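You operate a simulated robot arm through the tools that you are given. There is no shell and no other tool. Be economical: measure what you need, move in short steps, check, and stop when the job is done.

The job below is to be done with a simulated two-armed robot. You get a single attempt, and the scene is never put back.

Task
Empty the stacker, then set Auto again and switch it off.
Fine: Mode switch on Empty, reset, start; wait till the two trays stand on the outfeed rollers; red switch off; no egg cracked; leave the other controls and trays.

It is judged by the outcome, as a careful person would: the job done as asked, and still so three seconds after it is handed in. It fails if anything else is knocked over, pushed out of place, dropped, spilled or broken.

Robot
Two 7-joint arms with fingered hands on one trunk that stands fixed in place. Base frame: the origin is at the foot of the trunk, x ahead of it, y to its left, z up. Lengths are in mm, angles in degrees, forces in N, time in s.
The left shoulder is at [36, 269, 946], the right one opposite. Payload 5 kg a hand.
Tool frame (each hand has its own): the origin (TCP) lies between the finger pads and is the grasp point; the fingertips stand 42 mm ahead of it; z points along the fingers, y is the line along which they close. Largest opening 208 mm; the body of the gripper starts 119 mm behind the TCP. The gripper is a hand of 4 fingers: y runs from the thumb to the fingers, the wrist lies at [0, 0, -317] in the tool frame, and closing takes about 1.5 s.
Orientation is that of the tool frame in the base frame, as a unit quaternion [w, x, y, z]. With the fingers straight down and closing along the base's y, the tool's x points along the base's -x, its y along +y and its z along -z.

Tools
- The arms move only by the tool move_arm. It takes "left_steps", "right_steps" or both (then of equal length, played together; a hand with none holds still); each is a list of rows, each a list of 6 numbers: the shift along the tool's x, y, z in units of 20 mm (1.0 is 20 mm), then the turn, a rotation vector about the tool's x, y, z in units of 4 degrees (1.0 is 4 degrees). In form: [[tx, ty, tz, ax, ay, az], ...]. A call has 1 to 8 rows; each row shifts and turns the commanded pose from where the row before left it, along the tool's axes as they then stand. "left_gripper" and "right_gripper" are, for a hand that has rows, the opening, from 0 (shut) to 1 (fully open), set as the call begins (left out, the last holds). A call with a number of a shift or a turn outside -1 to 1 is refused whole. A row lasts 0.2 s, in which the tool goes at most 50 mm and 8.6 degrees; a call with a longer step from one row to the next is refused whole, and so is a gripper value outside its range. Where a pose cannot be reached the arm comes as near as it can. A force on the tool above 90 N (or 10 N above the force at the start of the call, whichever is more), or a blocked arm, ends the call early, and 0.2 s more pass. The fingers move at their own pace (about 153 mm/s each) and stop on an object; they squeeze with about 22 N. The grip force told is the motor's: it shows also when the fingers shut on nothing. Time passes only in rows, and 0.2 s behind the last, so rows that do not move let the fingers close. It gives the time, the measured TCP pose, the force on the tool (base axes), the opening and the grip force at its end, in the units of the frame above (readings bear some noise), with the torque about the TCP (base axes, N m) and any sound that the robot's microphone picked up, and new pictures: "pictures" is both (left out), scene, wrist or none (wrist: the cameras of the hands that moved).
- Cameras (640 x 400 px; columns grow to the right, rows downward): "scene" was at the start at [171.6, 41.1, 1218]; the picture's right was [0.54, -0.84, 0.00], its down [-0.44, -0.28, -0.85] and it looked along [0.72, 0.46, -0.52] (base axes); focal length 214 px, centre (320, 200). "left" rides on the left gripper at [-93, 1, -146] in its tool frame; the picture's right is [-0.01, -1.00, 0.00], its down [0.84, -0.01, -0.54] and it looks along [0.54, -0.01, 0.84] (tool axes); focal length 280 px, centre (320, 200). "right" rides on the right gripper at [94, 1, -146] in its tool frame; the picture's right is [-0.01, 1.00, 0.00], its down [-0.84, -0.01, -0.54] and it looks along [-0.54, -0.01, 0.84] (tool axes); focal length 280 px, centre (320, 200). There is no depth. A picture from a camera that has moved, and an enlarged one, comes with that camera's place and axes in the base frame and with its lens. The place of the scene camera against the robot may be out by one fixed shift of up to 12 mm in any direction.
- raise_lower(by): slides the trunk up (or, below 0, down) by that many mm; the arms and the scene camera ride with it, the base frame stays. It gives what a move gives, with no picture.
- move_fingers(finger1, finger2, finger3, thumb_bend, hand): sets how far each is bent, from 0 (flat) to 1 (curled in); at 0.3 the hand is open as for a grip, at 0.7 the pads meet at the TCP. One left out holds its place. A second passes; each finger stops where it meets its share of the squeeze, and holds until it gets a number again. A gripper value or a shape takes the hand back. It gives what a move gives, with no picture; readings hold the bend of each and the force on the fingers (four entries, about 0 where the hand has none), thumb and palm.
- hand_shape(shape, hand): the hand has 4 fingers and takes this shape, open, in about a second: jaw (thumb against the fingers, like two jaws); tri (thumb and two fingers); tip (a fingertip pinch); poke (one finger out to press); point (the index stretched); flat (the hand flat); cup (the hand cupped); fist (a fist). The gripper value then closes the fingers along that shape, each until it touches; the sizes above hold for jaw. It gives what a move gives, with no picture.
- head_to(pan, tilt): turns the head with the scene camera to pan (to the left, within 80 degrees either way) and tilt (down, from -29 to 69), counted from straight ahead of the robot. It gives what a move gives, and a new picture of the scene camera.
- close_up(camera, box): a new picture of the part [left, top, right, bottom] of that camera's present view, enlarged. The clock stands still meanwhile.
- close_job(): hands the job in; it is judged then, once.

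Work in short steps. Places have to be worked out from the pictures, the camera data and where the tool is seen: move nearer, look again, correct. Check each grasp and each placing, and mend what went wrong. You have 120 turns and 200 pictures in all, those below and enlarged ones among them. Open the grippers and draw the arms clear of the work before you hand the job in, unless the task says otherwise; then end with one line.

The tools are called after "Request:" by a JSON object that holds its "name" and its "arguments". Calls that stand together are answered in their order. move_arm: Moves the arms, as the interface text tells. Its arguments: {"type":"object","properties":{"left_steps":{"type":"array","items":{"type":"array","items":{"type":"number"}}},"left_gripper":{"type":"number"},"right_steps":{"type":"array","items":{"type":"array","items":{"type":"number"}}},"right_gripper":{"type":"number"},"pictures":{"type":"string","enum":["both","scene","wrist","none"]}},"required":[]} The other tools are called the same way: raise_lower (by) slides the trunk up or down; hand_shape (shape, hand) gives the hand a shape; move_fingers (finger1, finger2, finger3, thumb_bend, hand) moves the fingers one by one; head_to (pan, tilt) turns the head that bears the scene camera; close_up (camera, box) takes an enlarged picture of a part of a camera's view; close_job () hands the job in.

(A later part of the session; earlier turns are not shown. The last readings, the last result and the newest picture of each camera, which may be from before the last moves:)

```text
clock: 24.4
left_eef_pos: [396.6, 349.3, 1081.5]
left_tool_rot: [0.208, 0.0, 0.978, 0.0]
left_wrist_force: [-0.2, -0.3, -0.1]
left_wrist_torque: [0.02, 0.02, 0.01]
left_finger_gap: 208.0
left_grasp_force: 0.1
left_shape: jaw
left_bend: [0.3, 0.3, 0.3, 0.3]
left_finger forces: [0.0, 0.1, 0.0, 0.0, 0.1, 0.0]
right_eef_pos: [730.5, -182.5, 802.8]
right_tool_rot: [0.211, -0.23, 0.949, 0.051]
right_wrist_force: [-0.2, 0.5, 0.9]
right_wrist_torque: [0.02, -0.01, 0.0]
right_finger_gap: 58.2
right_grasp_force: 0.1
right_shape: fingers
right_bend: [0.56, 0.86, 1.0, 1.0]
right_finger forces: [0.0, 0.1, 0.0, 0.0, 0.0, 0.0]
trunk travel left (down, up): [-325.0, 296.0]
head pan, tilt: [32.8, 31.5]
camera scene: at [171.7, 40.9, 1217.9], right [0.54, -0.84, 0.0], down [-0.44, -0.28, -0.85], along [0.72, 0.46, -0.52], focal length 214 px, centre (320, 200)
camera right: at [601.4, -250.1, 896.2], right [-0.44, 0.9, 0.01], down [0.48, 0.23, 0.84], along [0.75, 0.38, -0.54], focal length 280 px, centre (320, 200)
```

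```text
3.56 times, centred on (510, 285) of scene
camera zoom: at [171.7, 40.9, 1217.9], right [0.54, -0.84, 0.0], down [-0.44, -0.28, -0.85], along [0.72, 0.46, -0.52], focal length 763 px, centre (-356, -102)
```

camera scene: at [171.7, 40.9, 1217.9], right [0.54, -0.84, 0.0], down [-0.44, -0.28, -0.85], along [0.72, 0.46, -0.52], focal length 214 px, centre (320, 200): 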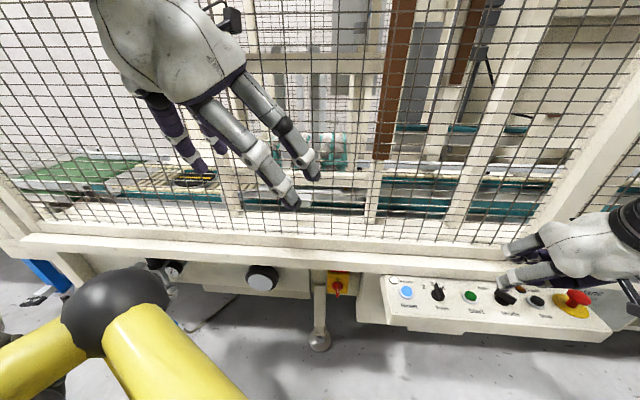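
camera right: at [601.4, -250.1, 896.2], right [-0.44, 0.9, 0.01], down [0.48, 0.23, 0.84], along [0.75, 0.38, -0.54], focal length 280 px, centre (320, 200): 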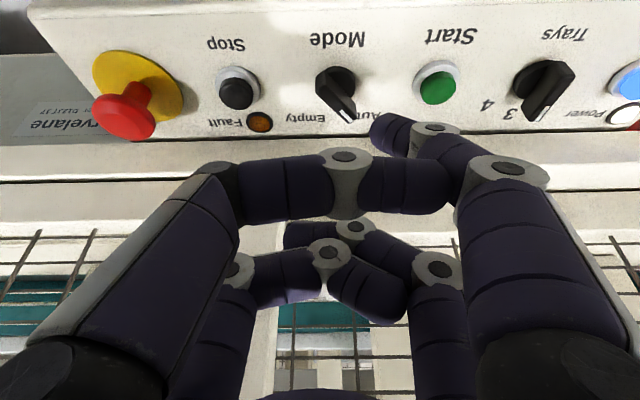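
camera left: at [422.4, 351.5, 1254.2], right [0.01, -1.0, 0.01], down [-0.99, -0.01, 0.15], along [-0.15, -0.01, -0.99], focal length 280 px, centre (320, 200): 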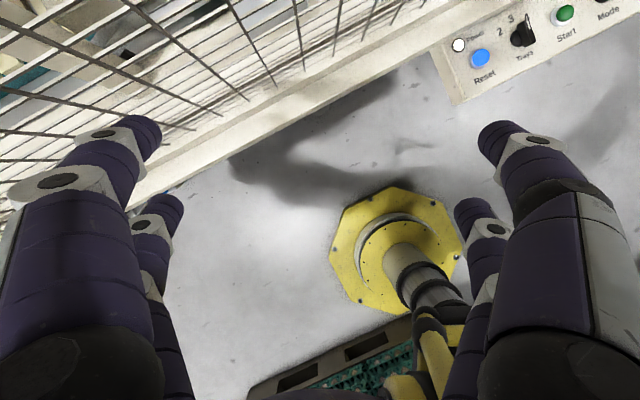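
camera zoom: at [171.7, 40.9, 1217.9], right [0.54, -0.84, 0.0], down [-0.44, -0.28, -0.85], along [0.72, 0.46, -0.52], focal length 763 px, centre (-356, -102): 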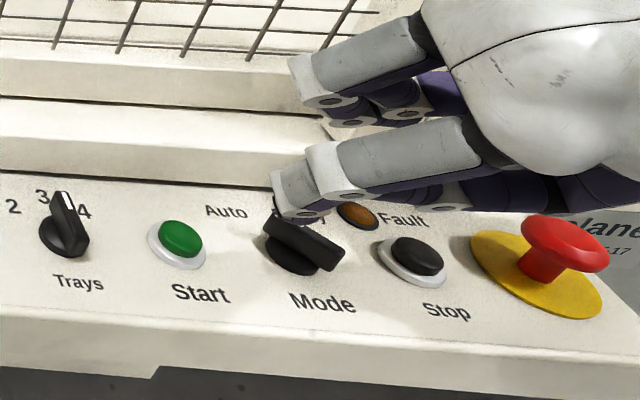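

At this bend the last finger link lies nearly flat, so its knuckle could graze Start. A bend of 0.3 points the fingertip properly along the tool axis; I'll use the thumb that way (hand then sits left of the target, away from the E-stop). Lift first, then reshape and look.

Request:
{"name": "move_arm", "arguments": {"right_steps": [[0, 0, -1, 0, 0, 0], [0, 0.5, -1, 0, 0, 0], [0, 1, -0.5, 0, 0, 0], [0, 1, 0, 0, 0, 0], [0, 1, 0, 0, 0, 0], [0, 1, 0, 0, 0, 0], [0, 1, 0, 0, 0, 0]], "pictures": "none"}}

Request:
{"name": "move_fingers", "arguments": {"hand": "right", "finger1": 0.3, "thumb_bend": 0.3}}

Request:
{"name": "move_fingers", "arguments": {"hand": "right", "finger1": 1.0}}

Request:
{"name": "close_up", "arguments": {"camera": "right", "box": [0, 0, 640, 400]}}

Request:
{"name": "close_up", "arguments": {"camera": "scene", "box": [380, 180, 640, 340]}}

```text
clock: 26.0
left_eef_pos: [396.4, 351.8, 1082.2]
left_tool_rot: [0.208, 0.001, 0.978, 0.0]
left_wrist_force: [0.0, -0.8, 0.0]
left_wrist_torque: [0.0, -0.02, -0.01]
left_finger_gap: 207.6
left_grasp_force: 0.1
left_shape: jaw
left_bend: [0.3, 0.3, 0.3, 0.3]
left_finger forces: [0.1, 0.0, 0.0, 0.0, 0.0, 0.0]
right_eef_pos: [664.5, -95.3, 851.9]
right_tool_rot: [0.21, -0.23, 0.949, 0.051]
right_wrist_force: [0.8, 0.2, 0.5]
right_wrist_torque: [-0.01, -0.04, 0.01]
right_finger_gap: 58.4
right_grasp_force: 0.1
right_shape: fingers
right_bend: [0.56, 0.86, 1.0, 1.0]
right_finger forces: [0.0, 0.0, 0.0, 0.0, 0.1, 0.1]
trunk travel left (down, up): [-325.0, 296.0]
head pan, tilt: [32.8, 31.5]
```

```text
clock: 27.0
left_eef_pos: [395.7, 349.8, 1080.5]
left_tool_rot: [0.208, 0.0, 0.978, 0.0]
left_wrist_force: [1.0, -0.5, 0.7]
left_wrist_torque: [-0.02, -0.02, -0.02]
left_finger_gap: 208.1
left_grasp_force: 0.2
left_shape: jaw
left_bend: [0.3, 0.3, 0.3, 0.3]
left_finger forces: [0.1, 0.1, 0.0, 0.0, 0.1, 0.0]
right_eef_pos: [664.9, -94.7, 850.0]
right_tool_rot: [0.211, -0.229, 0.949, 0.051]
right_wrist_force: [-0.1, -0.5, -0.2]
right_wrist_torque: [-0.01, 0.04, 0.0]
right_finger_gap: 218.1
right_grasp_force: 0.2
right_shape: fingers
right_bend: [0.3, 0.86, 1.0, 0.3]
right_finger forces: [0.0, 0.1, 0.1, 0.1, 0.0, 0.0]
trunk travel left (down, up): [-325.0, 296.0]
head pan, tilt: [32.8, 31.5]
```

```text
clock: 28.0
left_eef_pos: [396.1, 350.1, 1081.5]
left_tool_rot: [0.208, 0.001, 0.978, 0.001]
left_wrist_force: [-0.4, 0.5, 0.0]
left_wrist_torque: [-0.03, -0.02, 0.0]
left_finger_gap: 207.7
left_grasp_force: 0.0
left_shape: jaw
left_bend: [0.3, 0.3, 0.3, 0.3]
left_finger forces: [0.0, 0.0, 0.1, 0.1, 0.1, 0.1]
right_eef_pos: [665.4, -95.4, 850.3]
right_tool_rot: [0.21, -0.23, 0.949, 0.051]
right_wrist_force: [-0.1, -0.2, 0.9]
right_wrist_torque: [-0.01, 0.01, 0.04]
right_finger_gap: 98.7
right_grasp_force: 0.1
right_shape: fingers
right_bend: [1.0, 0.86, 1.0, 0.3]
right_finger forces: [0.0, 0.1, 0.0, 0.0, 0.1, 0.0]
trunk travel left (down, up): [-325.0, 296.0]
head pan, tilt: [32.8, 31.5]
```

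```text
1.00 times, centred on (320, 200) of right (not enlarged: the box is as wide or as high as the picture)
camera zoom: at [533.9, -161.7, 943.7], right [-0.44, 0.9, 0.01], down [0.48, 0.23, 0.84], along [0.75, 0.38, -0.54], focal length 280 px, centre (320, 200)
```

zoom: 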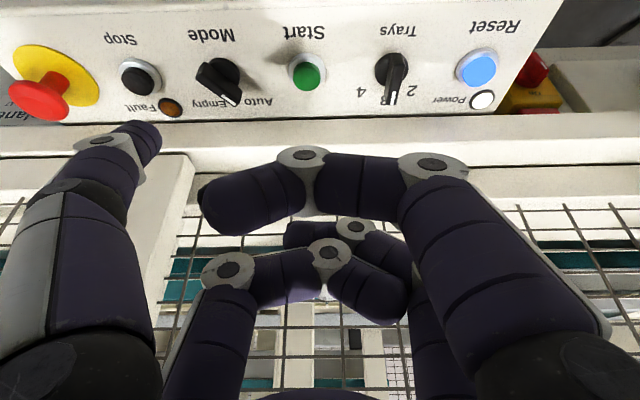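

```text
2.46 times, centred on (510, 260) of scene
camera zoom: at [171.6, 41.1, 1218.0], right [0.54, -0.84, 0.0], down [-0.44, -0.28, -0.85], along [0.72, 0.46, -0.52], focal length 528 px, centre (-148, 52)
```

zoom: 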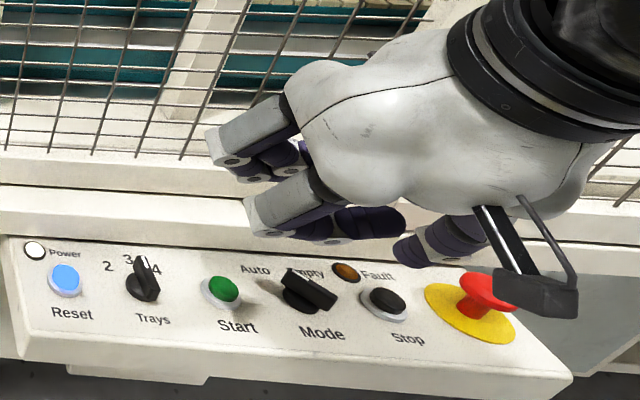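

The thumb now makes a clean poker, tip ≈ TCP+(43,-108,-54). I move it to hover left of the Mode pointer at about (704,-153,745).

Request:
{"name": "move_arm", "arguments": {"right_steps": [[0.05, 0.58, 0.68, 0, 0, 0], [0.05, 0.58, 0.68, 0, 0, 0], [0.05, 0.58, 0.68, 0, 0, 0], [0.05, 0.58, 0.68, 0, 0, 0]], "pictures": "none"}}

Request:
{"name": "close_up", "arguments": {"camera": "right", "box": [60, 20, 380, 220]}}

Request:
{"name": "close_up", "arguments": {"camera": "scene", "box": [440, 230, 600, 330]}}

```text
clock: 29.0
left_eef_pos: [396.4, 350.3, 1081.1]
left_tool_rot: [0.208, -0.001, 0.978, 0.0]
left_wrist_force: [0.0, -0.4, 0.3]
left_wrist_torque: [0.04, 0.01, -0.03]
left_finger_gap: 207.7
left_grasp_force: 0.0
left_shape: jaw
left_bend: [0.3, 0.3, 0.3, 0.3]
left_finger forces: [0.0, 0.0, 0.1, 0.0, 0.0, 0.1]
right_eef_pos: [660.5, -46.8, 799.7]
right_tool_rot: [0.21, -0.228, 0.949, 0.051]
right_wrist_force: [0.3, -0.2, 0.1]
right_wrist_torque: [0.01, 0.02, 0.01]
right_finger_gap: 98.4
right_grasp_force: 0.1
right_shape: fingers
right_bend: [1.0, 0.86, 1.0, 0.3]
right_finger forces: [0.0, 0.0, 0.0, 0.1, 0.0, 0.1]
trunk travel left (down, up): [-325.0, 296.0]
head pan, tilt: [32.8, 31.5]
```

```text
2.00 times, centred on (220, 120) of right
camera zoom: at [530.3, -112.9, 892.2], right [-0.44, 0.9, 0.01], down [0.48, 0.23, 0.84], along [0.75, 0.38, -0.54], focal length 561 px, centre (520, 360)
```

zoom: 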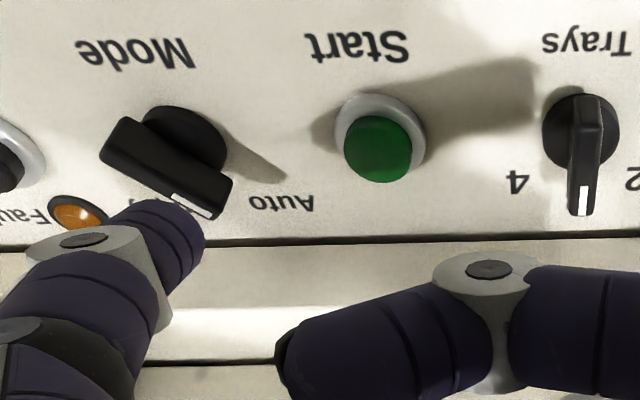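

```text
4.00 times, centred on (520, 280) of scene
camera zoom: at [171.6, 41.0, 1217.9], right [0.54, -0.84, 0.0], down [-0.44, -0.28, -0.85], along [0.72, 0.46, -0.52], focal length 858 px, centre (-480, -120)
```

zoom: 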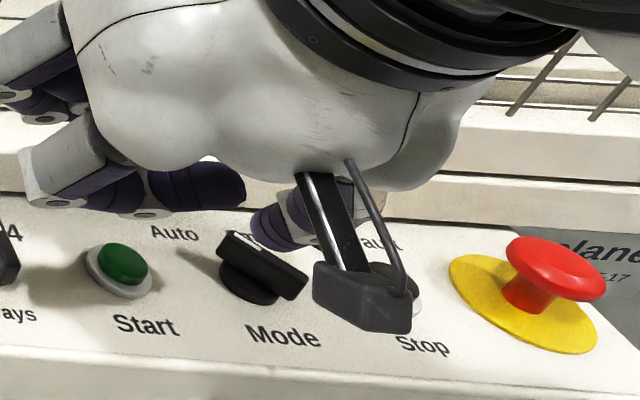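

Cross-checking with the wrist camera alone shows the scene camera is shifted a few mm: panel surface z≈684, Mode centre ≈(726,-171), pointer end ≈(736,-151), Start ≈(687,-98), thumb tip now ≈(698,-158,748). I shift left of the pointer and go down 30 mm, then check.

Request:
{"name": "move_arm", "arguments": {"right_steps": [[-0.8, 0.35, 0.375, 0, 0, 0], [0.32, 0, 0.68, 0, 0, 0], [0.32, 0, 0.68, 0, 0, 0]], "pictures": "none"}}

Request:
{"name": "close_up", "arguments": {"camera": "right", "box": [40, 0, 360, 200]}}

Request:
{"name": "close_up", "arguments": {"camera": "scene", "box": [440, 240, 600, 340]}}

```text
clock: 29.8
left_eef_pos: [396.4, 350.4, 1081.9]
left_tool_rot: [0.208, 0.0, 0.978, 0.001]
left_wrist_force: [0.0, 0.2, -0.6]
left_wrist_torque: [0.1, 0.03, 0.02]
left_finger_gap: 208.2
left_grasp_force: 0.0
left_shape: jaw
left_bend: [0.3, 0.3, 0.3, 0.3]
left_finger forces: [0.0, 0.0, 0.1, 0.0, 0.1, 0.0]
right_eef_pos: [673.2, -33.6, 766.8]
right_tool_rot: [0.21, -0.229, 0.949, 0.051]
right_wrist_force: [0.2, -0.3, -0.3]
right_wrist_torque: [0.05, 0.03, 0.05]
right_finger_gap: 98.3
right_grasp_force: 0.0
right_shape: fingers
right_bend: [1.0, 0.86, 1.0, 0.3]
right_finger forces: [0.0, 0.1, 0.0, 0.1, 0.0, 0.1]
trunk travel left (down, up): [-325.0, 296.0]
head pan, tilt: [32.8, 31.5]
```

```text
2.00 times, centred on (200, 100) of right
camera zoom: at [542.3, -99.7, 860.4], right [-0.44, 0.9, 0.01], down [0.48, 0.23, 0.84], along [0.75, 0.38, -0.54], focal length 561 px, centre (560, 400)
```

zoom: 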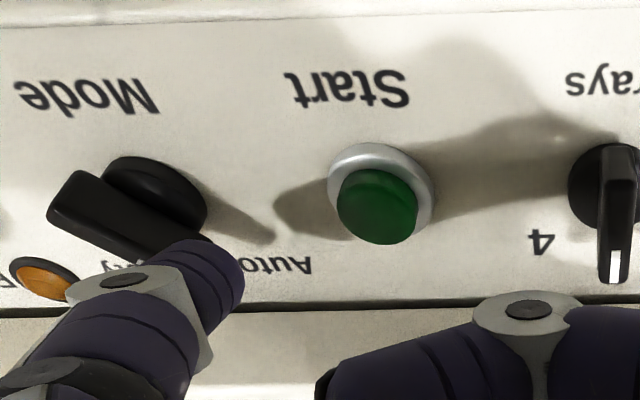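

```text
4.00 times, centred on (520, 290) of scene
camera zoom: at [171.7, 40.7, 1218.0], right [0.54, -0.84, 0.0], down [-0.44, -0.28, -0.85], along [0.72, 0.46, -0.52], focal length 858 px, centre (-480, -160)
```

zoom: 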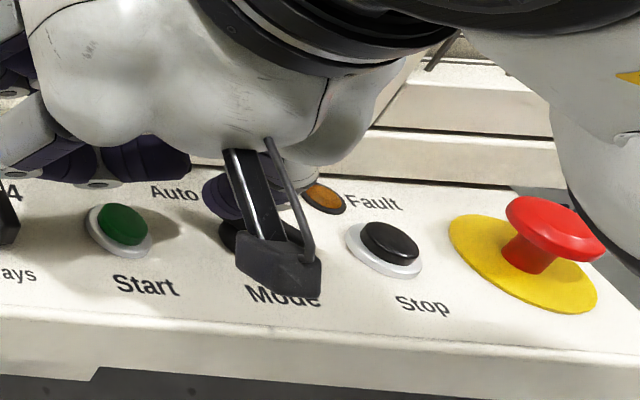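

The tip is about 25 mm clear on the pushing side of the pointer, tip z≈715. I lower 22 mm so it stands beside the handle.

Request:
{"name": "move_arm", "arguments": {"right_steps": [[0.232, 0, 0.5, 0, 0, 0], [0.232, 0, 0.5, 0, 0, 0]], "pictures": "scene"}}

Request:
{"name": "close_up", "arguments": {"camera": "right", "box": [40, 0, 360, 200]}}

```text
clock: 30.4
left_eef_pos: [396.1, 350.1, 1080.7]
left_tool_rot: [0.208, 0.0, 0.978, 0.0]
left_wrist_force: [0.1, 0.0, -0.1]
left_wrist_torque: [0.02, 0.04, -0.01]
left_finger_gap: 207.9
left_grasp_force: 0.1
left_shape: jaw
left_bend: [0.3, 0.3, 0.3, 0.3]
left_finger forces: [0.0, 0.0, 0.0, 0.0, 0.0, 0.1]
right_eef_pos: [673.7, -32.4, 745.5]
right_tool_rot: [0.211, -0.229, 0.949, 0.051]
right_wrist_force: [0.9, -0.8, 0.4]
right_wrist_torque: [0.03, -0.03, 0.0]
right_finger_gap: 98.7
right_grasp_force: 0.0
right_shape: fingers
right_bend: [1.0, 0.86, 1.0, 0.3]
right_finger forces: [0.0, 0.0, 0.0, 0.0, 0.0, 0.0]
trunk travel left (down, up): [-325.0, 296.0]
head pan, tilt: [32.8, 31.5]
camera scene: at [171.7, 41.0, 1218.0], right [0.54, -0.84, 0.0], down [-0.44, -0.28, -0.85], along [0.72, 0.46, -0.52], focal length 214 px, centre (320, 200)
```

scene: 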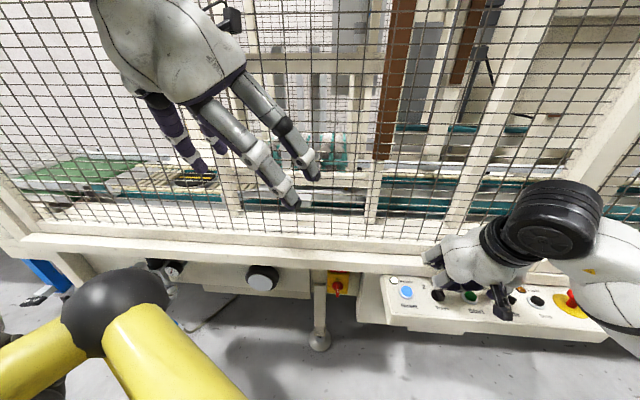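

```text
2.00 times, centred on (200, 100) of right
camera zoom: at [542.5, -98.2, 838.7], right [-0.44, 0.9, 0.01], down [0.48, 0.23, 0.84], along [0.75, 0.38, -0.54], focal length 561 px, centre (560, 400)
```

zoom: 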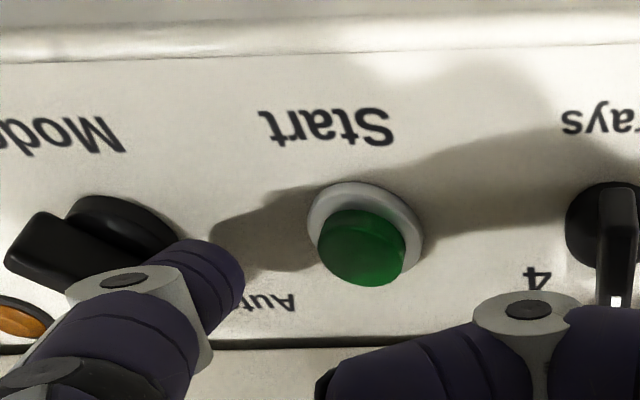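

Tip stands beside the handle. Now the sweep: contact, then along the arc toward Empty, watching forces.

Request:
{"name": "move_arm", "arguments": {"right_steps": [[-0.247, -0.399, 0.115, 0, 0, 0], [-0.284, -0.172, 0.132, 0, 0, 0], [-0.284, -0.172, 0.132, 0, 0, 0]], "pictures": "none"}}

Request:
{"name": "close_up", "arguments": {"camera": "right", "box": [40, 0, 360, 200]}}

```text
clock: 31.2
left_eef_pos: [395.2, 350.0, 1080.8]
left_tool_rot: [0.208, 0.0, 0.978, -0.001]
left_wrist_force: [-0.1, -0.3, 0.1]
left_wrist_torque: [0.02, -0.01, -0.04]
left_finger_gap: 208.4
left_grasp_force: 0.0
left_shape: jaw
left_bend: [0.3, 0.3, 0.3, 0.3]
left_finger forces: [0.0, 0.1, 0.0, 0.1, 0.1, 0.0]
right_eef_pos: [695.8, -35.7, 745.9]
right_tool_rot: [0.21, -0.229, 0.949, 0.051]
right_wrist_force: [-0.5, 1.0, -0.4]
right_wrist_torque: [0.07, 0.02, -0.05]
right_finger_gap: 98.2
right_grasp_force: 0.6
right_shape: fingers
right_bend: [1.0, 0.86, 1.0, 0.3]
right_finger forces: [0.1, 0.1, 0.1, 0.1, 1.1, 0.1]
trunk travel left (down, up): [-325.0, 296.0]
head pan, tilt: [32.8, 31.5]
```

```text
2.00 times, centred on (200, 100) of right
camera zoom: at [564.8, -102.6, 838.8], right [-0.45, 0.9, 0.01], down [0.48, 0.23, 0.84], along [0.75, 0.38, -0.54], focal length 561 px, centre (560, 400)
```

zoom: 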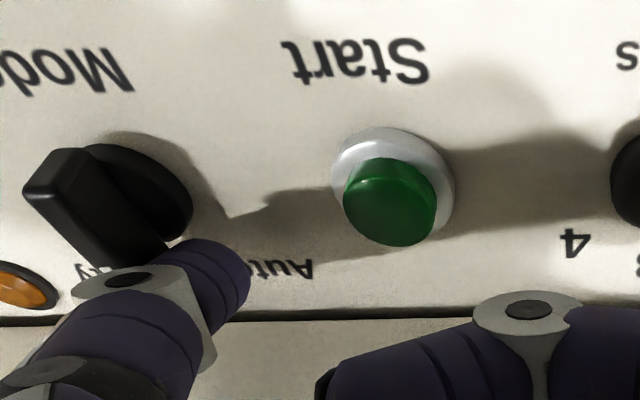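

Thumb reads 1.1 N and the handle is turning. Continue along the arc.

Request:
{"name": "move_arm", "arguments": {"right_steps": [[-0.138, -0.326, 0.065, 0, 0, 0], [-0.138, -0.326, 0.065, 0, 0, 0], [-0.03, -0.3, 0.0, 0, 0, 0]], "pictures": "none"}}

Request:
{"name": "close_up", "arguments": {"camera": "right", "box": [0, 0, 320, 200]}}

```text
clock: 32.0
left_eef_pos: [395.7, 350.9, 1081.1]
left_tool_rot: [0.208, 0.0, 0.978, 0.0]
left_wrist_force: [0.4, -0.2, 0.6]
left_wrist_torque: [0.03, -0.02, -0.01]
left_finger_gap: 207.8
left_grasp_force: 0.0
left_shape: jaw
left_bend: [0.3, 0.3, 0.3, 0.3]
left_finger forces: [0.0, 0.0, 0.0, 0.1, 0.0, 0.1]
right_eef_pos: [711.6, -48.5, 747.4]
right_tool_rot: [0.212, -0.231, 0.948, 0.051]
right_wrist_force: [-0.9, 6.6, 2.8]
right_wrist_torque: [-0.09, -0.05, 0.09]
right_finger_gap: 96.8
right_grasp_force: 3.2
right_shape: fingers
right_bend: [1.0, 0.87, 1.0, 0.31]
right_finger forces: [0.0, 0.1, 0.1, 0.0, 6.7, 0.1]
trunk travel left (down, up): [-325.0, 296.0]
head pan, tilt: [32.8, 31.5]
```

```text
2.00 times, centred on (160, 100) of right
camera zoom: at [579.9, -115.8, 840.3], right [-0.45, 0.89, 0.01], down [0.48, 0.23, 0.84], along [0.75, 0.38, -0.54], focal length 561 px, centre (640, 400)
```

zoom: 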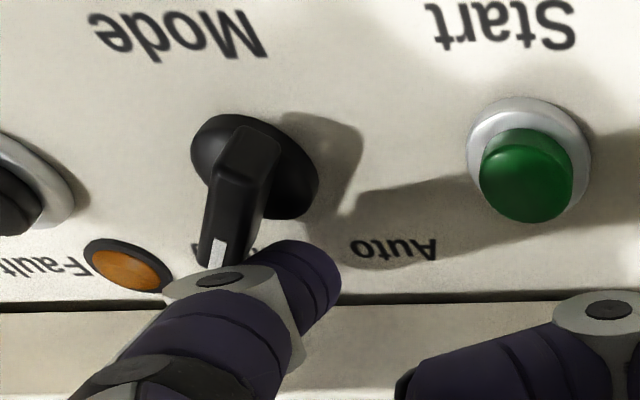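

The pointer now reads about 44° right of centre, i.e. toward Empty, with 6.7 N at a stop. I back off left and up to see it unobstructed.

Request:
{"name": "move_arm", "arguments": {"right_steps": [[0.2, 0.8, 0, 0, 0, 0], [0.4, 0.5, -0.9, 0, 0, 0], [0, 0, -1, 0, 0, 0], [0, 0, -1, 0, 0, 0]], "pictures": "none"}}

Request:
{"name": "close_up", "arguments": {"camera": "right", "box": [0, 0, 320, 200]}}

```text
clock: 33.0
left_eef_pos: [397.2, 350.6, 1081.1]
left_tool_rot: [0.208, 0.0, 0.978, 0.0]
left_wrist_force: [0.2, 0.3, 0.4]
left_wrist_torque: [-0.01, -0.04, -0.03]
left_finger_gap: 207.9
left_grasp_force: 0.1
left_shape: jaw
left_bend: [0.3, 0.3, 0.3, 0.3]
left_finger forces: [0.0, 0.0, 0.1, 0.0, 0.1, 0.1]
right_eef_pos: [667.8, -43.8, 794.6]
right_tool_rot: [0.211, -0.229, 0.949, 0.051]
right_wrist_force: [-0.4, 0.1, -0.1]
right_wrist_torque: [0.0, -0.03, -0.04]
right_finger_gap: 98.5
right_grasp_force: 0.1
right_shape: fingers
right_bend: [1.0, 0.87, 1.0, 0.3]
right_finger forces: [0.0, 0.0, 0.0, 0.0, 0.1, 0.1]
trunk travel left (down, up): [-325.0, 296.0]
head pan, tilt: [32.8, 31.5]
```

```text
2.00 times, centred on (160, 100) of right
camera zoom: at [537.2, -110.3, 887.9], right [-0.44, 0.9, 0.01], down [0.48, 0.23, 0.84], along [0.75, 0.38, -0.54], focal length 561 px, centre (640, 400)
```

zoom: 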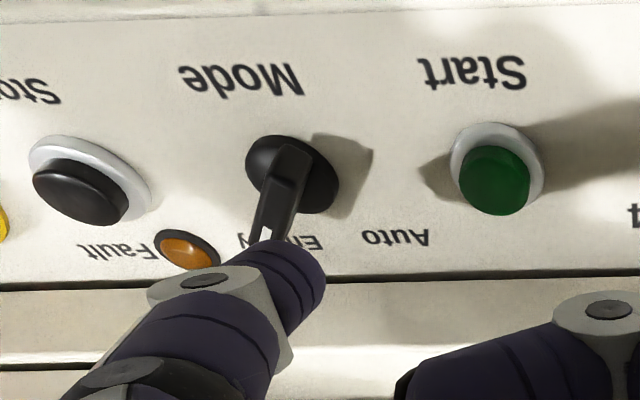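

Mode points at Empty. Next Reset at ≈(613,45): I travel left along the row at safe height.

Request:
{"name": "move_arm", "arguments": {"right_steps": [[0, 1, 0, 0, 0, 0], [0, 1, 0, 0, 0, 0], [0, 1, 0, 0, 0, 0], [0, 1, 0, 0, 0, 0], [0, 1, 0, 0, 0, 0], [0, 1, 0, 0, 0, 0], [0, 1, 0, 0, 0, 0], [0, 1, 0, 0, 0, 0]], "pictures": "none"}}

Request:
{"name": "move_arm", "arguments": {"right_steps": [[0, 1, 0, 0, 0, 0], [0, 1, 0.0, 0, 0, 0], [-0.2, 1, 0.4, 0, 0, 0]], "pictures": "both"}}

Request:
{"name": "close_up", "arguments": {"camera": "right", "box": [0, 0, 320, 200]}}

```text
clock: 34.8
left_eef_pos: [396.1, 350.0, 1081.3]
left_tool_rot: [0.208, 0.0, 0.978, -0.001]
left_wrist_force: [-0.2, -0.3, -0.8]
left_wrist_torque: [-0.01, -0.01, -0.04]
left_finger_gap: 208.1
left_grasp_force: 0.0
left_shape: jaw
left_bend: [0.3, 0.3, 0.3, 0.3]
left_finger forces: [0.1, 0.0, 0.0, 0.1, 0.1, 0.1]
right_eef_pos: [594.1, 98.0, 794.2]
right_tool_rot: [0.211, -0.229, 0.949, 0.051]
right_wrist_force: [0.7, -0.3, 0.1]
right_wrist_torque: [0.01, 0.0, 0.01]
right_finger_gap: 98.6
right_grasp_force: 0.0
right_shape: fingers
right_bend: [1.0, 0.87, 1.0, 0.3]
right_finger forces: [0.0, 0.1, 0.1, 0.0, 0.1, 0.0]
trunk travel left (down, up): [-325.0, 296.0]
head pan, tilt: [32.8, 31.5]
```

```text
clock: 35.6
left_eef_pos: [396.3, 349.9, 1080.3]
left_tool_rot: [0.208, 0.0, 0.978, 0.0]
left_wrist_force: [0.3, -0.1, 0.2]
left_wrist_torque: [0.07, -0.01, 0.05]
left_finger_gap: 208.1
left_grasp_force: 0.1
left_shape: jaw
left_bend: [0.3, 0.3, 0.3, 0.3]
left_finger forces: [0.0, 0.1, 0.0, 0.0, 0.0, 0.1]
right_eef_pos: [571.0, 155.1, 786.4]
right_tool_rot: [0.21, -0.229, 0.949, 0.051]
right_wrist_force: [-0.6, 0.2, -0.3]
right_wrist_torque: [0.04, 0.01, 0.0]
right_finger_gap: 98.8
right_grasp_force: 0.0
right_shape: fingers
right_bend: [1.0, 0.87, 1.0, 0.3]
right_finger forces: [0.0, 0.0, 0.0, 0.0, 0.1, 0.0]
trunk travel left (down, up): [-325.0, 296.0]
head pan, tilt: [32.8, 31.5]
camera scene: at [171.5, 40.8, 1218.0], right [0.54, -0.84, 0.0], down [-0.44, -0.28, -0.85], along [0.72, 0.46, -0.52], focal length 214 px, centre (320, 200)
camera right: at [441.3, 88.8, 879.8], right [-0.44, 0.9, 0.01], down [0.48, 0.23, 0.84], along [0.75, 0.38, -0.54], focal length 280 px, centre (320, 200)
```

scene: 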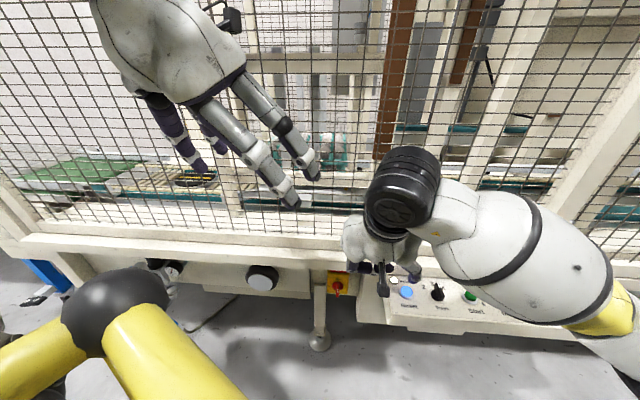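
right: 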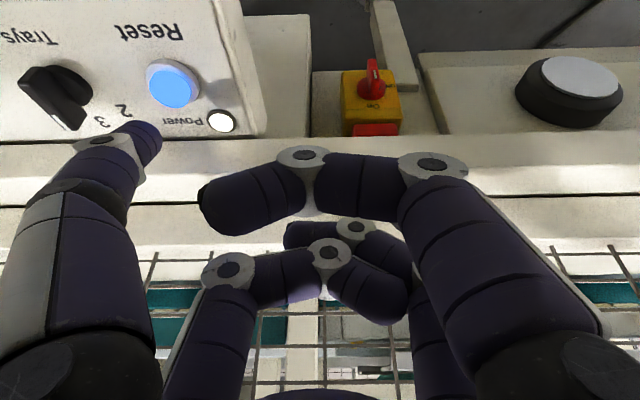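

```text
2.00 times, centred on (160, 100) of right
camera zoom: at [441.3, 88.8, 879.8], right [-0.44, 0.9, 0.01], down [0.48, 0.23, 0.84], along [0.75, 0.38, -0.54], focal length 561 px, centre (640, 400)
```

zoom: 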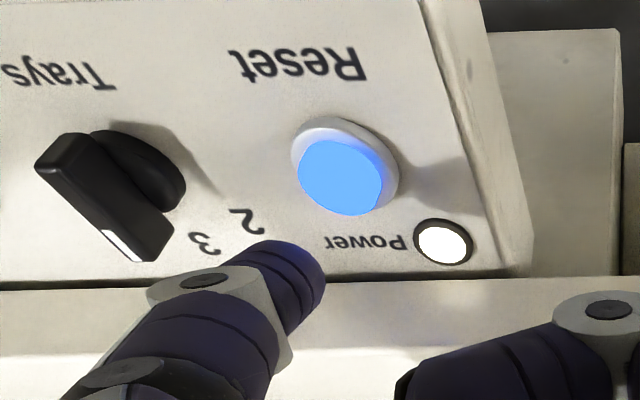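

Reset is at ≈(611,46), thumb tip ≈(608.5,43.5,735). I go down 33 mm to just above it and check.

Request:
{"name": "move_arm", "arguments": {"right_steps": [[0.28, 0.034, 0.8, 0, 0, 0], [0.28, 0.034, 0.8, 0, 0, 0]], "pictures": "none"}}

Request:
{"name": "close_up", "arguments": {"camera": "right", "box": [0, 0, 320, 200]}}

Request:
{"name": "close_up", "arguments": {"camera": "scene", "box": [320, 230, 480, 330]}}

```text
clock: 36.2
left_eef_pos: [396.4, 350.4, 1081.1]
left_tool_rot: [0.208, 0.0, 0.978, 0.0]
left_wrist_force: [-0.1, 0.6, 0.0]
left_wrist_torque: [0.02, 0.02, 0.0]
left_finger_gap: 208.1
left_grasp_force: 0.0
left_shape: jaw
left_bend: [0.3, 0.3, 0.3, 0.3]
left_finger forces: [0.0, 0.0, 0.0, 0.0, 0.1, 0.0]
right_eef_pos: [573.8, 158.5, 753.4]
right_tool_rot: [0.21, -0.229, 0.949, 0.051]
right_wrist_force: [0.4, 0.0, 1.1]
right_wrist_torque: [-0.02, 0.04, 0.02]
right_finger_gap: 98.6
right_grasp_force: 0.0
right_shape: fingers
right_bend: [1.0, 0.87, 1.0, 0.3]
right_finger forces: [0.1, 0.1, 0.1, 0.0, 0.1, 0.1]
trunk travel left (down, up): [-325.0, 296.0]
head pan, tilt: [32.8, 31.5]
```

```text
2.00 times, centred on (160, 100) of right
camera zoom: at [443.9, 91.6, 847.0], right [-0.44, 0.9, 0.01], down [0.48, 0.23, 0.84], along [0.76, 0.38, -0.54], focal length 561 px, centre (640, 400)
```

zoom: 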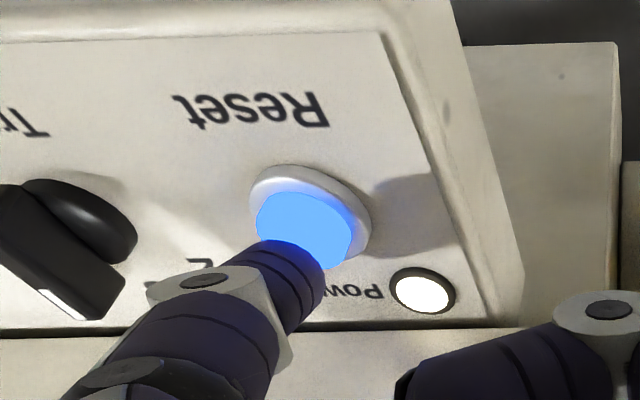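

```text
4.00 times, centred on (400, 280) of scene
camera zoom: at [171.7, 41.2, 1217.9], right [0.54, -0.84, 0.0], down [-0.44, -0.28, -0.85], along [0.72, 0.46, -0.52], focal length 858 px, centre (0, -120)
```

zoom: 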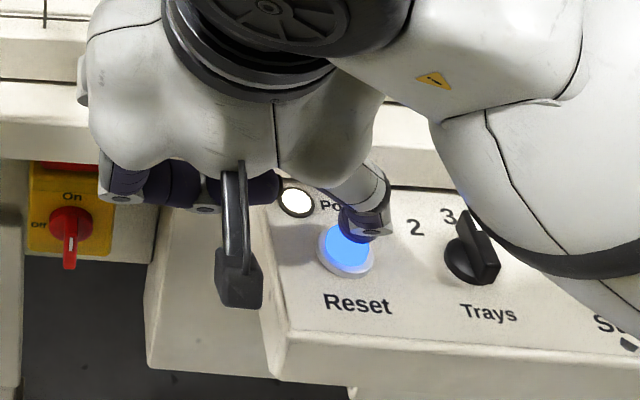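

Tip is right over the cap, slightly toward its back. I press down in small steps with a 3 mm correction toward the operator.

Request:
{"name": "move_arm", "arguments": {"right_steps": [[0.277, 0.05, 0.272, 0, 0, 0], [0.127, 0, 0.272, 0, 0, 0]], "pictures": "none"}}

Request:
{"name": "close_up", "arguments": {"camera": "right", "box": [0, 0, 320, 200]}}

```text
clock: 36.8
left_eef_pos: [395.9, 351.3, 1080.8]
left_tool_rot: [0.208, 0.0, 0.978, 0.0]
left_wrist_force: [0.6, 0.2, -0.2]
left_wrist_torque: [0.0, -0.02, -0.01]
left_finger_gap: 208.1
left_grasp_force: 0.0
left_shape: jaw
left_bend: [0.3, 0.3, 0.3, 0.3]
left_finger forces: [0.0, 0.1, 0.0, 0.0, 0.0, 0.1]
right_eef_pos: [572.1, 159.1, 742.9]
right_tool_rot: [0.212, -0.231, 0.948, 0.051]
right_wrist_force: [-4.2, 3.5, 19.1]
right_wrist_torque: [-1.98, -0.57, -0.36]
right_finger_gap: 99.4
right_grasp_force: 9.5
right_shape: fingers
right_bend: [1.0, 0.87, 1.0, 0.29]
right_finger forces: [0.1, 0.0, 0.0, 0.0, 18.4, 0.1]
trunk travel left (down, up): [-325.0, 296.0]
head pan, tilt: [32.8, 31.5]
heard: click
```

```text
2.00 times, centred on (160, 100) of right
camera zoom: at [440.7, 92.0, 834.9], right [-0.45, 0.89, 0.01], down [0.48, 0.23, 0.85], along [0.76, 0.38, -0.53], focal length 561 px, centre (640, 400)
```

zoom: 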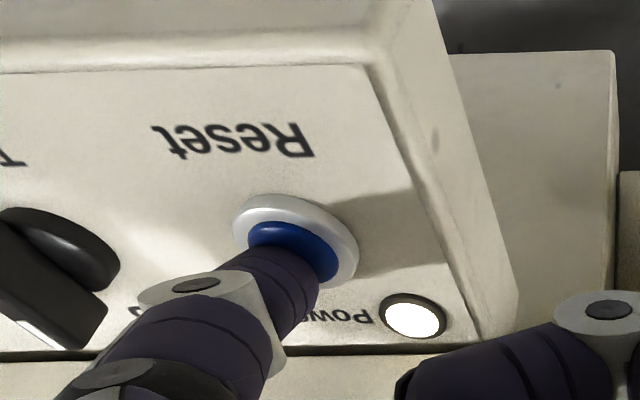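

Click heard and the blue lamp went out: reset done. Lift straight up and travel 162 mm right to Start.

Request:
{"name": "move_arm", "arguments": {"right_steps": [[-0.317, 0, -0.68, 0, 0, 0], [-0.317, 0, -0.68, 0, 0, 0], [-0.317, 0, -0.68, 0, 0, 0], [0, -1, 0, 0, 0, 0], [0, -1, 0, 0, 0, 0], [0, -1, 0, 0, 0, 0], [0, -1, 0, 0, 0, 0], [0, -1, 0, 0, 0, 0]], "pictures": "none"}}

Request:
{"name": "move_arm", "arguments": {"right_steps": [[0, -1, 0, 0, 0, 0], [0, -1, 0, 0, 0, 0], [0, -1, 0, 0, 0, 0]], "pictures": "scene"}}

Request:
{"name": "close_up", "arguments": {"camera": "right", "box": [0, 0, 320, 200]}}

```text
clock: 38.6
left_eef_pos: [396.0, 350.5, 1081.2]
left_tool_rot: [0.208, 0.0, 0.978, 0.0]
left_wrist_force: [-0.4, -0.3, -0.1]
left_wrist_torque: [0.0, -0.01, -0.02]
left_finger_gap: 208.0
left_grasp_force: 0.1
left_shape: jaw
left_bend: [0.3, 0.3, 0.3, 0.3]
left_finger forces: [0.1, 0.1, 0.0, 0.0, 0.0, 0.0]
right_eef_pos: [618.8, 70.5, 788.2]
right_tool_rot: [0.211, -0.23, 0.949, 0.051]
right_wrist_force: [-0.3, 0.0, -0.4]
right_wrist_torque: [-0.04, -0.01, 0.02]
right_finger_gap: 98.7
right_grasp_force: 0.0
right_shape: fingers
right_bend: [1.0, 0.87, 1.0, 0.3]
right_finger forces: [0.0, 0.0, 0.0, 0.0, 0.0, 0.0]
trunk travel left (down, up): [-325.0, 296.0]
head pan, tilt: [32.8, 31.5]
```

```text
clock: 39.4
left_eef_pos: [396.5, 349.7, 1082.0]
left_tool_rot: [0.208, 0.0, 0.978, 0.0]
left_wrist_force: [-0.7, 0.5, -0.3]
left_wrist_torque: [-0.05, -0.02, -0.01]
left_finger_gap: 208.2
left_grasp_force: 0.0
left_shape: jaw
left_bend: [0.3, 0.3, 0.3, 0.3]
left_finger forces: [0.0, 0.0, 0.1, 0.0, 0.0, 0.0]
right_eef_pos: [645.1, 17.1, 786.8]
right_tool_rot: [0.21, -0.229, 0.949, 0.05]
right_wrist_force: [0.8, 0.9, 0.7]
right_wrist_torque: [-0.03, -0.03, -0.04]
right_finger_gap: 98.9
right_grasp_force: 0.1
right_shape: fingers
right_bend: [1.0, 0.87, 1.0, 0.3]
right_finger forces: [0.0, 0.1, 0.0, 0.0, 0.0, 0.0]
trunk travel left (down, up): [-325.0, 296.0]
head pan, tilt: [32.8, 31.5]
camera scene: at [171.6, 41.3, 1218.0], right [0.54, -0.84, 0.0], down [-0.44, -0.28, -0.85], along [0.72, 0.46, -0.52], focal length 214 px, centre (320, 200)
```

scene: 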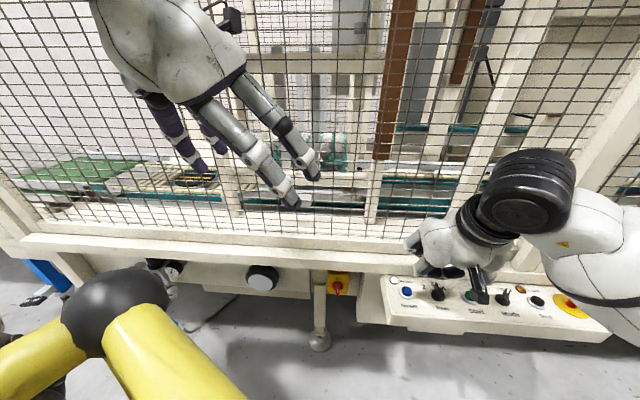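

```text
2.00 times, centred on (160, 100) of right
camera zoom: at [514.7, -49.5, 881.3], right [-0.45, 0.9, 0.01], down [0.48, 0.23, 0.84], along [0.75, 0.38, -0.54], focal length 561 px, centre (640, 400)
```

zoom: 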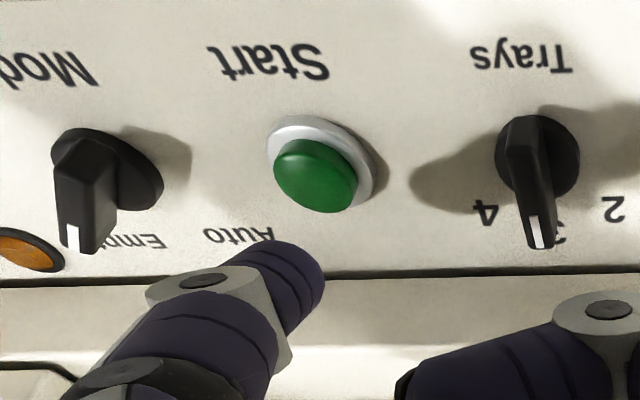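

Start is at ≈(688.5,-99.5), tip at ≈(682.6,-94.6,735). I go down onto it and press like before.

Request:
{"name": "move_arm", "arguments": {"right_steps": [[0.3, -0.16, 0.8, 0, 0, 0], [0.3, -0.16, 0.8, 0, 0, 0]], "pictures": "none"}}

Request:
{"name": "close_up", "arguments": {"camera": "right", "box": [0, 0, 320, 200]}}

Request:
{"name": "move_arm", "arguments": {"right_steps": [[0.2, 0, 0.272, 0, 0, 0], [0.127, 0, 0.272, 0, 0, 0]], "pictures": "none"}}

```text
clock: 40.0
left_eef_pos: [396.7, 349.9, 1080.8]
left_tool_rot: [0.208, 0.0, 0.978, 0.0]
left_wrist_force: [0.4, -0.6, -0.1]
left_wrist_torque: [0.03, 0.01, 0.01]
left_finger_gap: 207.9
left_grasp_force: 0.1
left_shape: jaw
left_bend: [0.3, 0.3, 0.3, 0.3]
left_finger forces: [0.2, 0.0, 0.0, 0.1, 0.1, 0.1]
right_eef_pos: [650.2, 12.0, 753.1]
right_tool_rot: [0.211, -0.228, 0.949, 0.051]
right_wrist_force: [-0.4, -0.4, 0.1]
right_wrist_torque: [0.03, 0.04, 0.04]
right_finger_gap: 98.6
right_grasp_force: 0.0
right_shape: fingers
right_bend: [1.0, 0.87, 1.0, 0.3]
right_finger forces: [0.0, 0.0, 0.0, 0.0, 0.1, 0.0]
trunk travel left (down, up): [-325.0, 296.0]
head pan, tilt: [32.8, 31.5]
```

```text
2.00 times, centred on (160, 100) of right
camera zoom: at [519.2, -54.7, 846.4], right [-0.44, 0.9, 0.01], down [0.48, 0.23, 0.84], along [0.75, 0.38, -0.54], focal length 561 px, centre (640, 400)
```

zoom: 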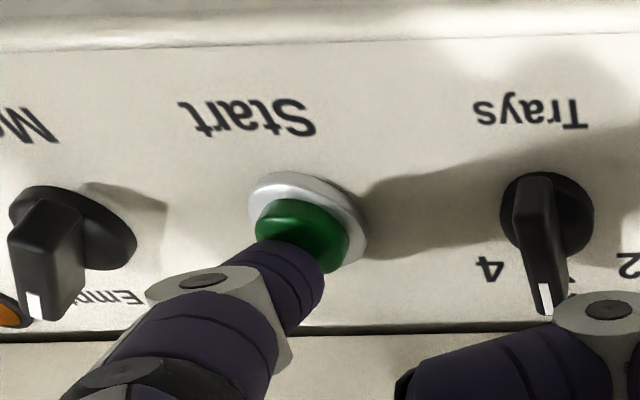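

```text
clock: 40.6
left_eef_pos: [396.4, 350.1, 1081.6]
left_tool_rot: [0.208, 0.0, 0.978, 0.0]
left_wrist_force: [-1.0, -0.4, -0.4]
left_wrist_torque: [-0.01, -0.03, -0.02]
left_finger_gap: 207.5
left_grasp_force: 0.1
left_shape: jaw
left_bend: [0.3, 0.3, 0.3, 0.3]
left_finger forces: [0.1, 0.0, 0.0, 0.1, 0.1, 0.0]
right_eef_pos: [647.8, 13.5, 743.3]
right_tool_rot: [0.211, -0.229, 0.949, 0.051]
right_wrist_force: [-1.6, 1.1, 13.3]
right_wrist_torque: [-1.36, -0.4, -0.2]
right_finger_gap: 99.2
right_grasp_force: 6.6
right_shape: fingers
right_bend: [1.0, 0.87, 1.0, 0.29]
right_finger forces: [0.0, 0.0, 0.1, 0.0, 12.8, 0.1]
trunk travel left (down, up): [-325.0, 296.0]
head pan, tilt: [32.8, 31.5]
heard: click
```

Start clicked. I lift and move the hand clear so I can see what the machine does.

Request:
{"name": "move_arm", "arguments": {"right_steps": [[-0.317, 0, -0.68, 0, 0, 0], [-0.317, 0, -0.68, 0, 0, 0], [-0.317, 0, -0.68, 0, 0, 0], [0, 0, -1, 0, 0, 0], [0, 0, -1, 0, 0, 0]], "pictures": "both"}}

Request:
{"name": "close_up", "arguments": {"camera": "scene", "box": [380, 260, 620, 350]}}

```text
clock: 41.8
left_eef_pos: [396.3, 350.3, 1080.7]
left_tool_rot: [0.208, 0.0, 0.978, 0.0]
left_wrist_force: [-1.2, 0.1, 0.3]
left_wrist_torque: [0.03, -0.02, 0.01]
left_finger_gap: 207.8
left_grasp_force: 0.1
left_shape: jaw
left_bend: [0.3, 0.3, 0.3, 0.3]
left_finger forces: [0.0, 0.0, 0.0, 0.0, 0.1, 0.0]
right_eef_pos: [634.7, 4.3, 822.8]
right_tool_rot: [0.211, -0.23, 0.949, 0.051]
right_wrist_force: [-0.1, -0.3, -0.6]
right_wrist_torque: [-0.01, -0.03, 0.01]
right_finger_gap: 98.7
right_grasp_force: 0.0
right_shape: fingers
right_bend: [1.0, 0.87, 1.0, 0.3]
right_finger forces: [0.0, 0.1, 0.0, 0.1, 0.1, 0.0]
trunk travel left (down, up): [-325.0, 296.0]
head pan, tilt: [32.8, 31.5]
camera scene: at [171.4, 41.1, 1218.1], right [0.54, -0.84, 0.0], down [-0.44, -0.28, -0.85], along [0.72, 0.46, -0.52], focal length 214 px, centre (320, 200)
camera right: at [503.8, -63.6, 916.4], right [-0.44, 0.9, 0.01], down [0.48, 0.23, 0.84], along [0.75, 0.38, -0.54], focal length 280 px, centre (320, 200)
```

scene: 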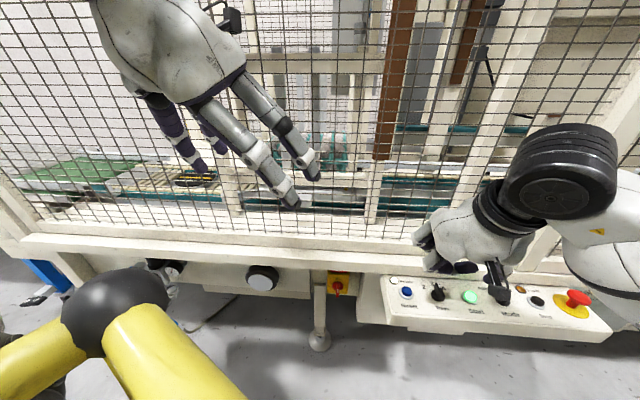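
right: 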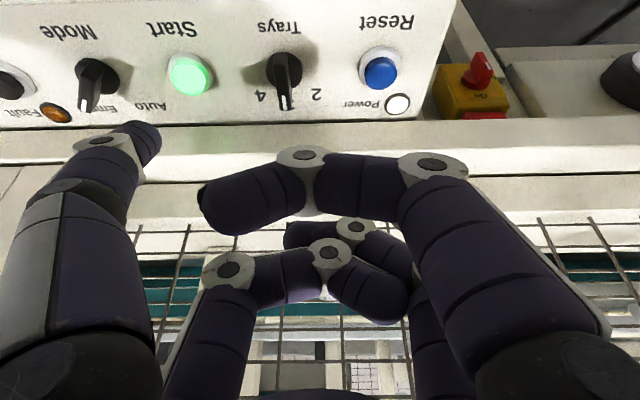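

```text
2.67 times, centred on (500, 305) of scene
camera zoom: at [171.4, 41.1, 1218.1], right [0.54, -0.84, 0.0], down [-0.44, -0.28, -0.85], along [0.72, 0.46, -0.52], focal length 572 px, centre (-160, -80)
```

zoom: 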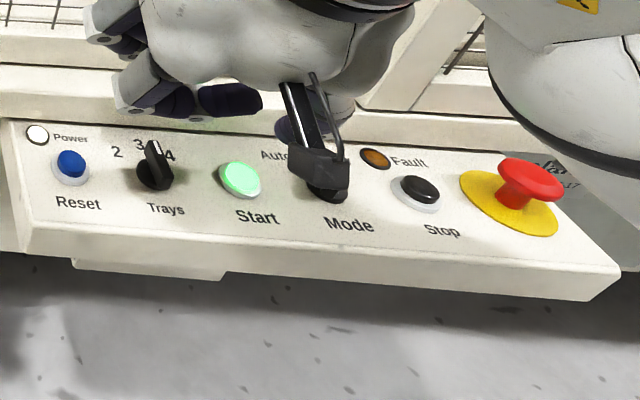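

The green lamp is lit: the machine is running. While it works I move the left hand left out of view and look around for the outfeed rollers.

Request:
{"name": "move_arm", "arguments": {"left_steps": [[0, 1, 0, 0, 0, 0], [0, 1, 0, 0, 0, 0], [0, 1, 0, 0, 0, 0], [0, 1, 0, 0, 0, 0], [0, 1, 0, 0, 0, 0], [0, 1, 0, 0, 0, 0], [0, 1, 0, 0, 0, 0], [0, 1, 0, 0, 0, 0]], "pictures": "none"}}

Request:
{"name": "head_to", "arguments": {"pan": 27, "tilt": 18}}

```text
clock: 43.6
left_eef_pos: [390.8, 509.0, 1080.8]
left_tool_rot: [0.207, -0.001, 0.978, 0.001]
left_wrist_force: [-58.0, -27.1, 11.4]
left_wrist_torque: [0.04, 1.15, 2.83]
left_finger_gap: 201.9
left_grasp_force: 0.1
left_shape: jaw
left_bend: [0.46, 0.3, 0.3, 0.3]
left_finger forces: [64.7, 0.1, 0.0, 0.0, 0.1, 0.0]
right_eef_pos: [632.4, 2.8, 824.5]
right_tool_rot: [0.212, -0.231, 0.948, 0.052]
right_wrist_force: [0.7, 0.0, 0.7]
right_wrist_torque: [0.03, -0.05, -0.01]
right_finger_gap: 98.6
right_grasp_force: 0.1
right_shape: fingers
right_bend: [1.0, 0.87, 1.0, 0.3]
right_finger forces: [0.1, 0.0, 0.0, 0.0, 0.0, 0.0]
trunk travel left (down, up): [-325.0, 296.0]
head pan, tilt: [32.8, 31.5]
```

```text
clock: 44.4
left_eef_pos: [390.2, 509.5, 1080.6]
left_tool_rot: [0.207, 0.001, 0.978, -0.001]
left_wrist_force: [-68.4, -27.3, 9.6]
left_wrist_torque: [-0.2, 1.51, 3.48]
left_finger_gap: 202.1
left_grasp_force: 0.2
left_shape: jaw
left_bend: [0.46, 0.3, 0.3, 0.3]
left_finger forces: [73.4, 0.0, 0.0, 0.0, 0.0, 0.1]
right_eef_pos: [631.6, 2.9, 824.5]
right_tool_rot: [0.212, -0.229, 0.949, 0.051]
right_wrist_force: [0.0, 0.5, -0.6]
right_wrist_torque: [-0.01, 0.03, 0.02]
right_finger_gap: 98.6
right_grasp_force: 0.1
right_shape: fingers
right_bend: [1.0, 0.87, 1.0, 0.3]
right_finger forces: [0.1, 0.0, 0.1, 0.0, 0.0, 0.0]
trunk travel left (down, up): [-325.0, 296.0]
head pan, tilt: [27.0, 18.0]
camera scene: at [175.3, 33.3, 1240.4], right [0.45, -0.89, 0.0], down [-0.27, -0.14, -0.95], along [0.85, 0.43, -0.31], focal length 214 px, centre (320, 200)
```

scene: 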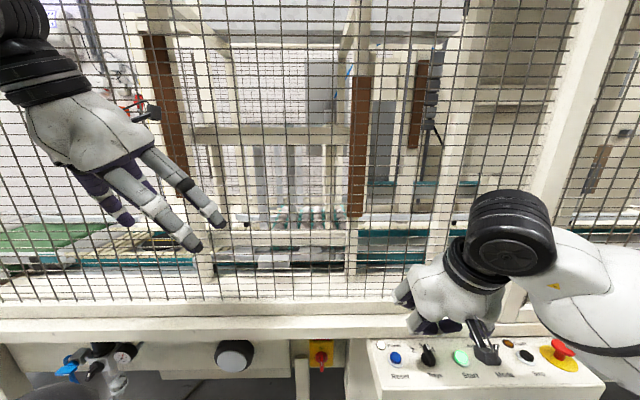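

The left finger pressed into the fence mesh (about 70 N). Backing it off at once.

Request:
{"name": "move_arm", "arguments": {"left_steps": [[0.9, -0.8, -0.4, 0, 0, 0], [0.9, -0.8, -0.4, 0, 0, 0], [0.9, -0.8, -0.4, 0, 0, 0], [0.9, -0.5, -0.4, 0, 0, 0]], "pictures": "scene"}}

Request:
{"name": "close_up", "arguments": {"camera": "scene", "box": [180, 170, 460, 300]}}

```text
clock: 45.4
left_eef_pos: [316.2, 451.7, 1077.9]
left_tool_rot: [0.208, 0.0, 0.978, 0.0]
left_wrist_force: [0.3, 0.1, -0.8]
left_wrist_torque: [0.02, 0.04, 0.02]
left_finger_gap: 208.1
left_grasp_force: 0.1
left_shape: jaw
left_bend: [0.3, 0.3, 0.3, 0.3]
left_finger forces: [0.1, 0.0, 0.0, 0.0, 0.1, 0.1]
right_eef_pos: [635.1, 2.3, 822.5]
right_tool_rot: [0.21, -0.23, 0.949, 0.051]
right_wrist_force: [0.5, 0.0, 0.2]
right_wrist_torque: [0.01, 0.0, 0.0]
right_finger_gap: 98.9
right_grasp_force: 0.0
right_shape: fingers
right_bend: [1.0, 0.87, 1.0, 0.3]
right_finger forces: [0.0, 0.0, 0.0, 0.0, 0.0, 0.0]
trunk travel left (down, up): [-325.0, 296.0]
head pan, tilt: [27.0, 18.0]
camera scene: at [179.4, 34.8, 1239.8], right [0.45, -0.89, 0.0], down [-0.28, -0.14, -0.95], along [0.85, 0.43, -0.31], focal length 214 px, centre (320, 200)
```

scene: 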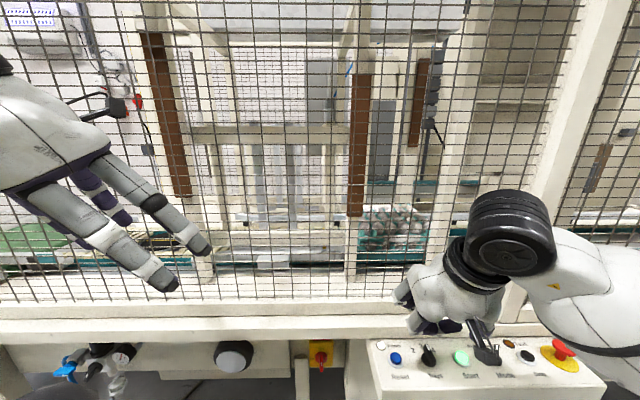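

```text
2.29 times, centred on (320, 235) of scene
camera zoom: at [179.4, 34.8, 1239.8], right [0.45, -0.89, 0.0], down [-0.28, -0.14, -0.95], along [0.85, 0.43, -0.31], focal length 490 px, centre (320, 120)
```

zoom: 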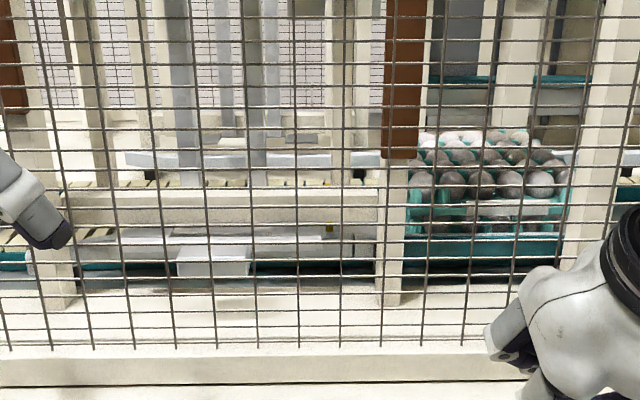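

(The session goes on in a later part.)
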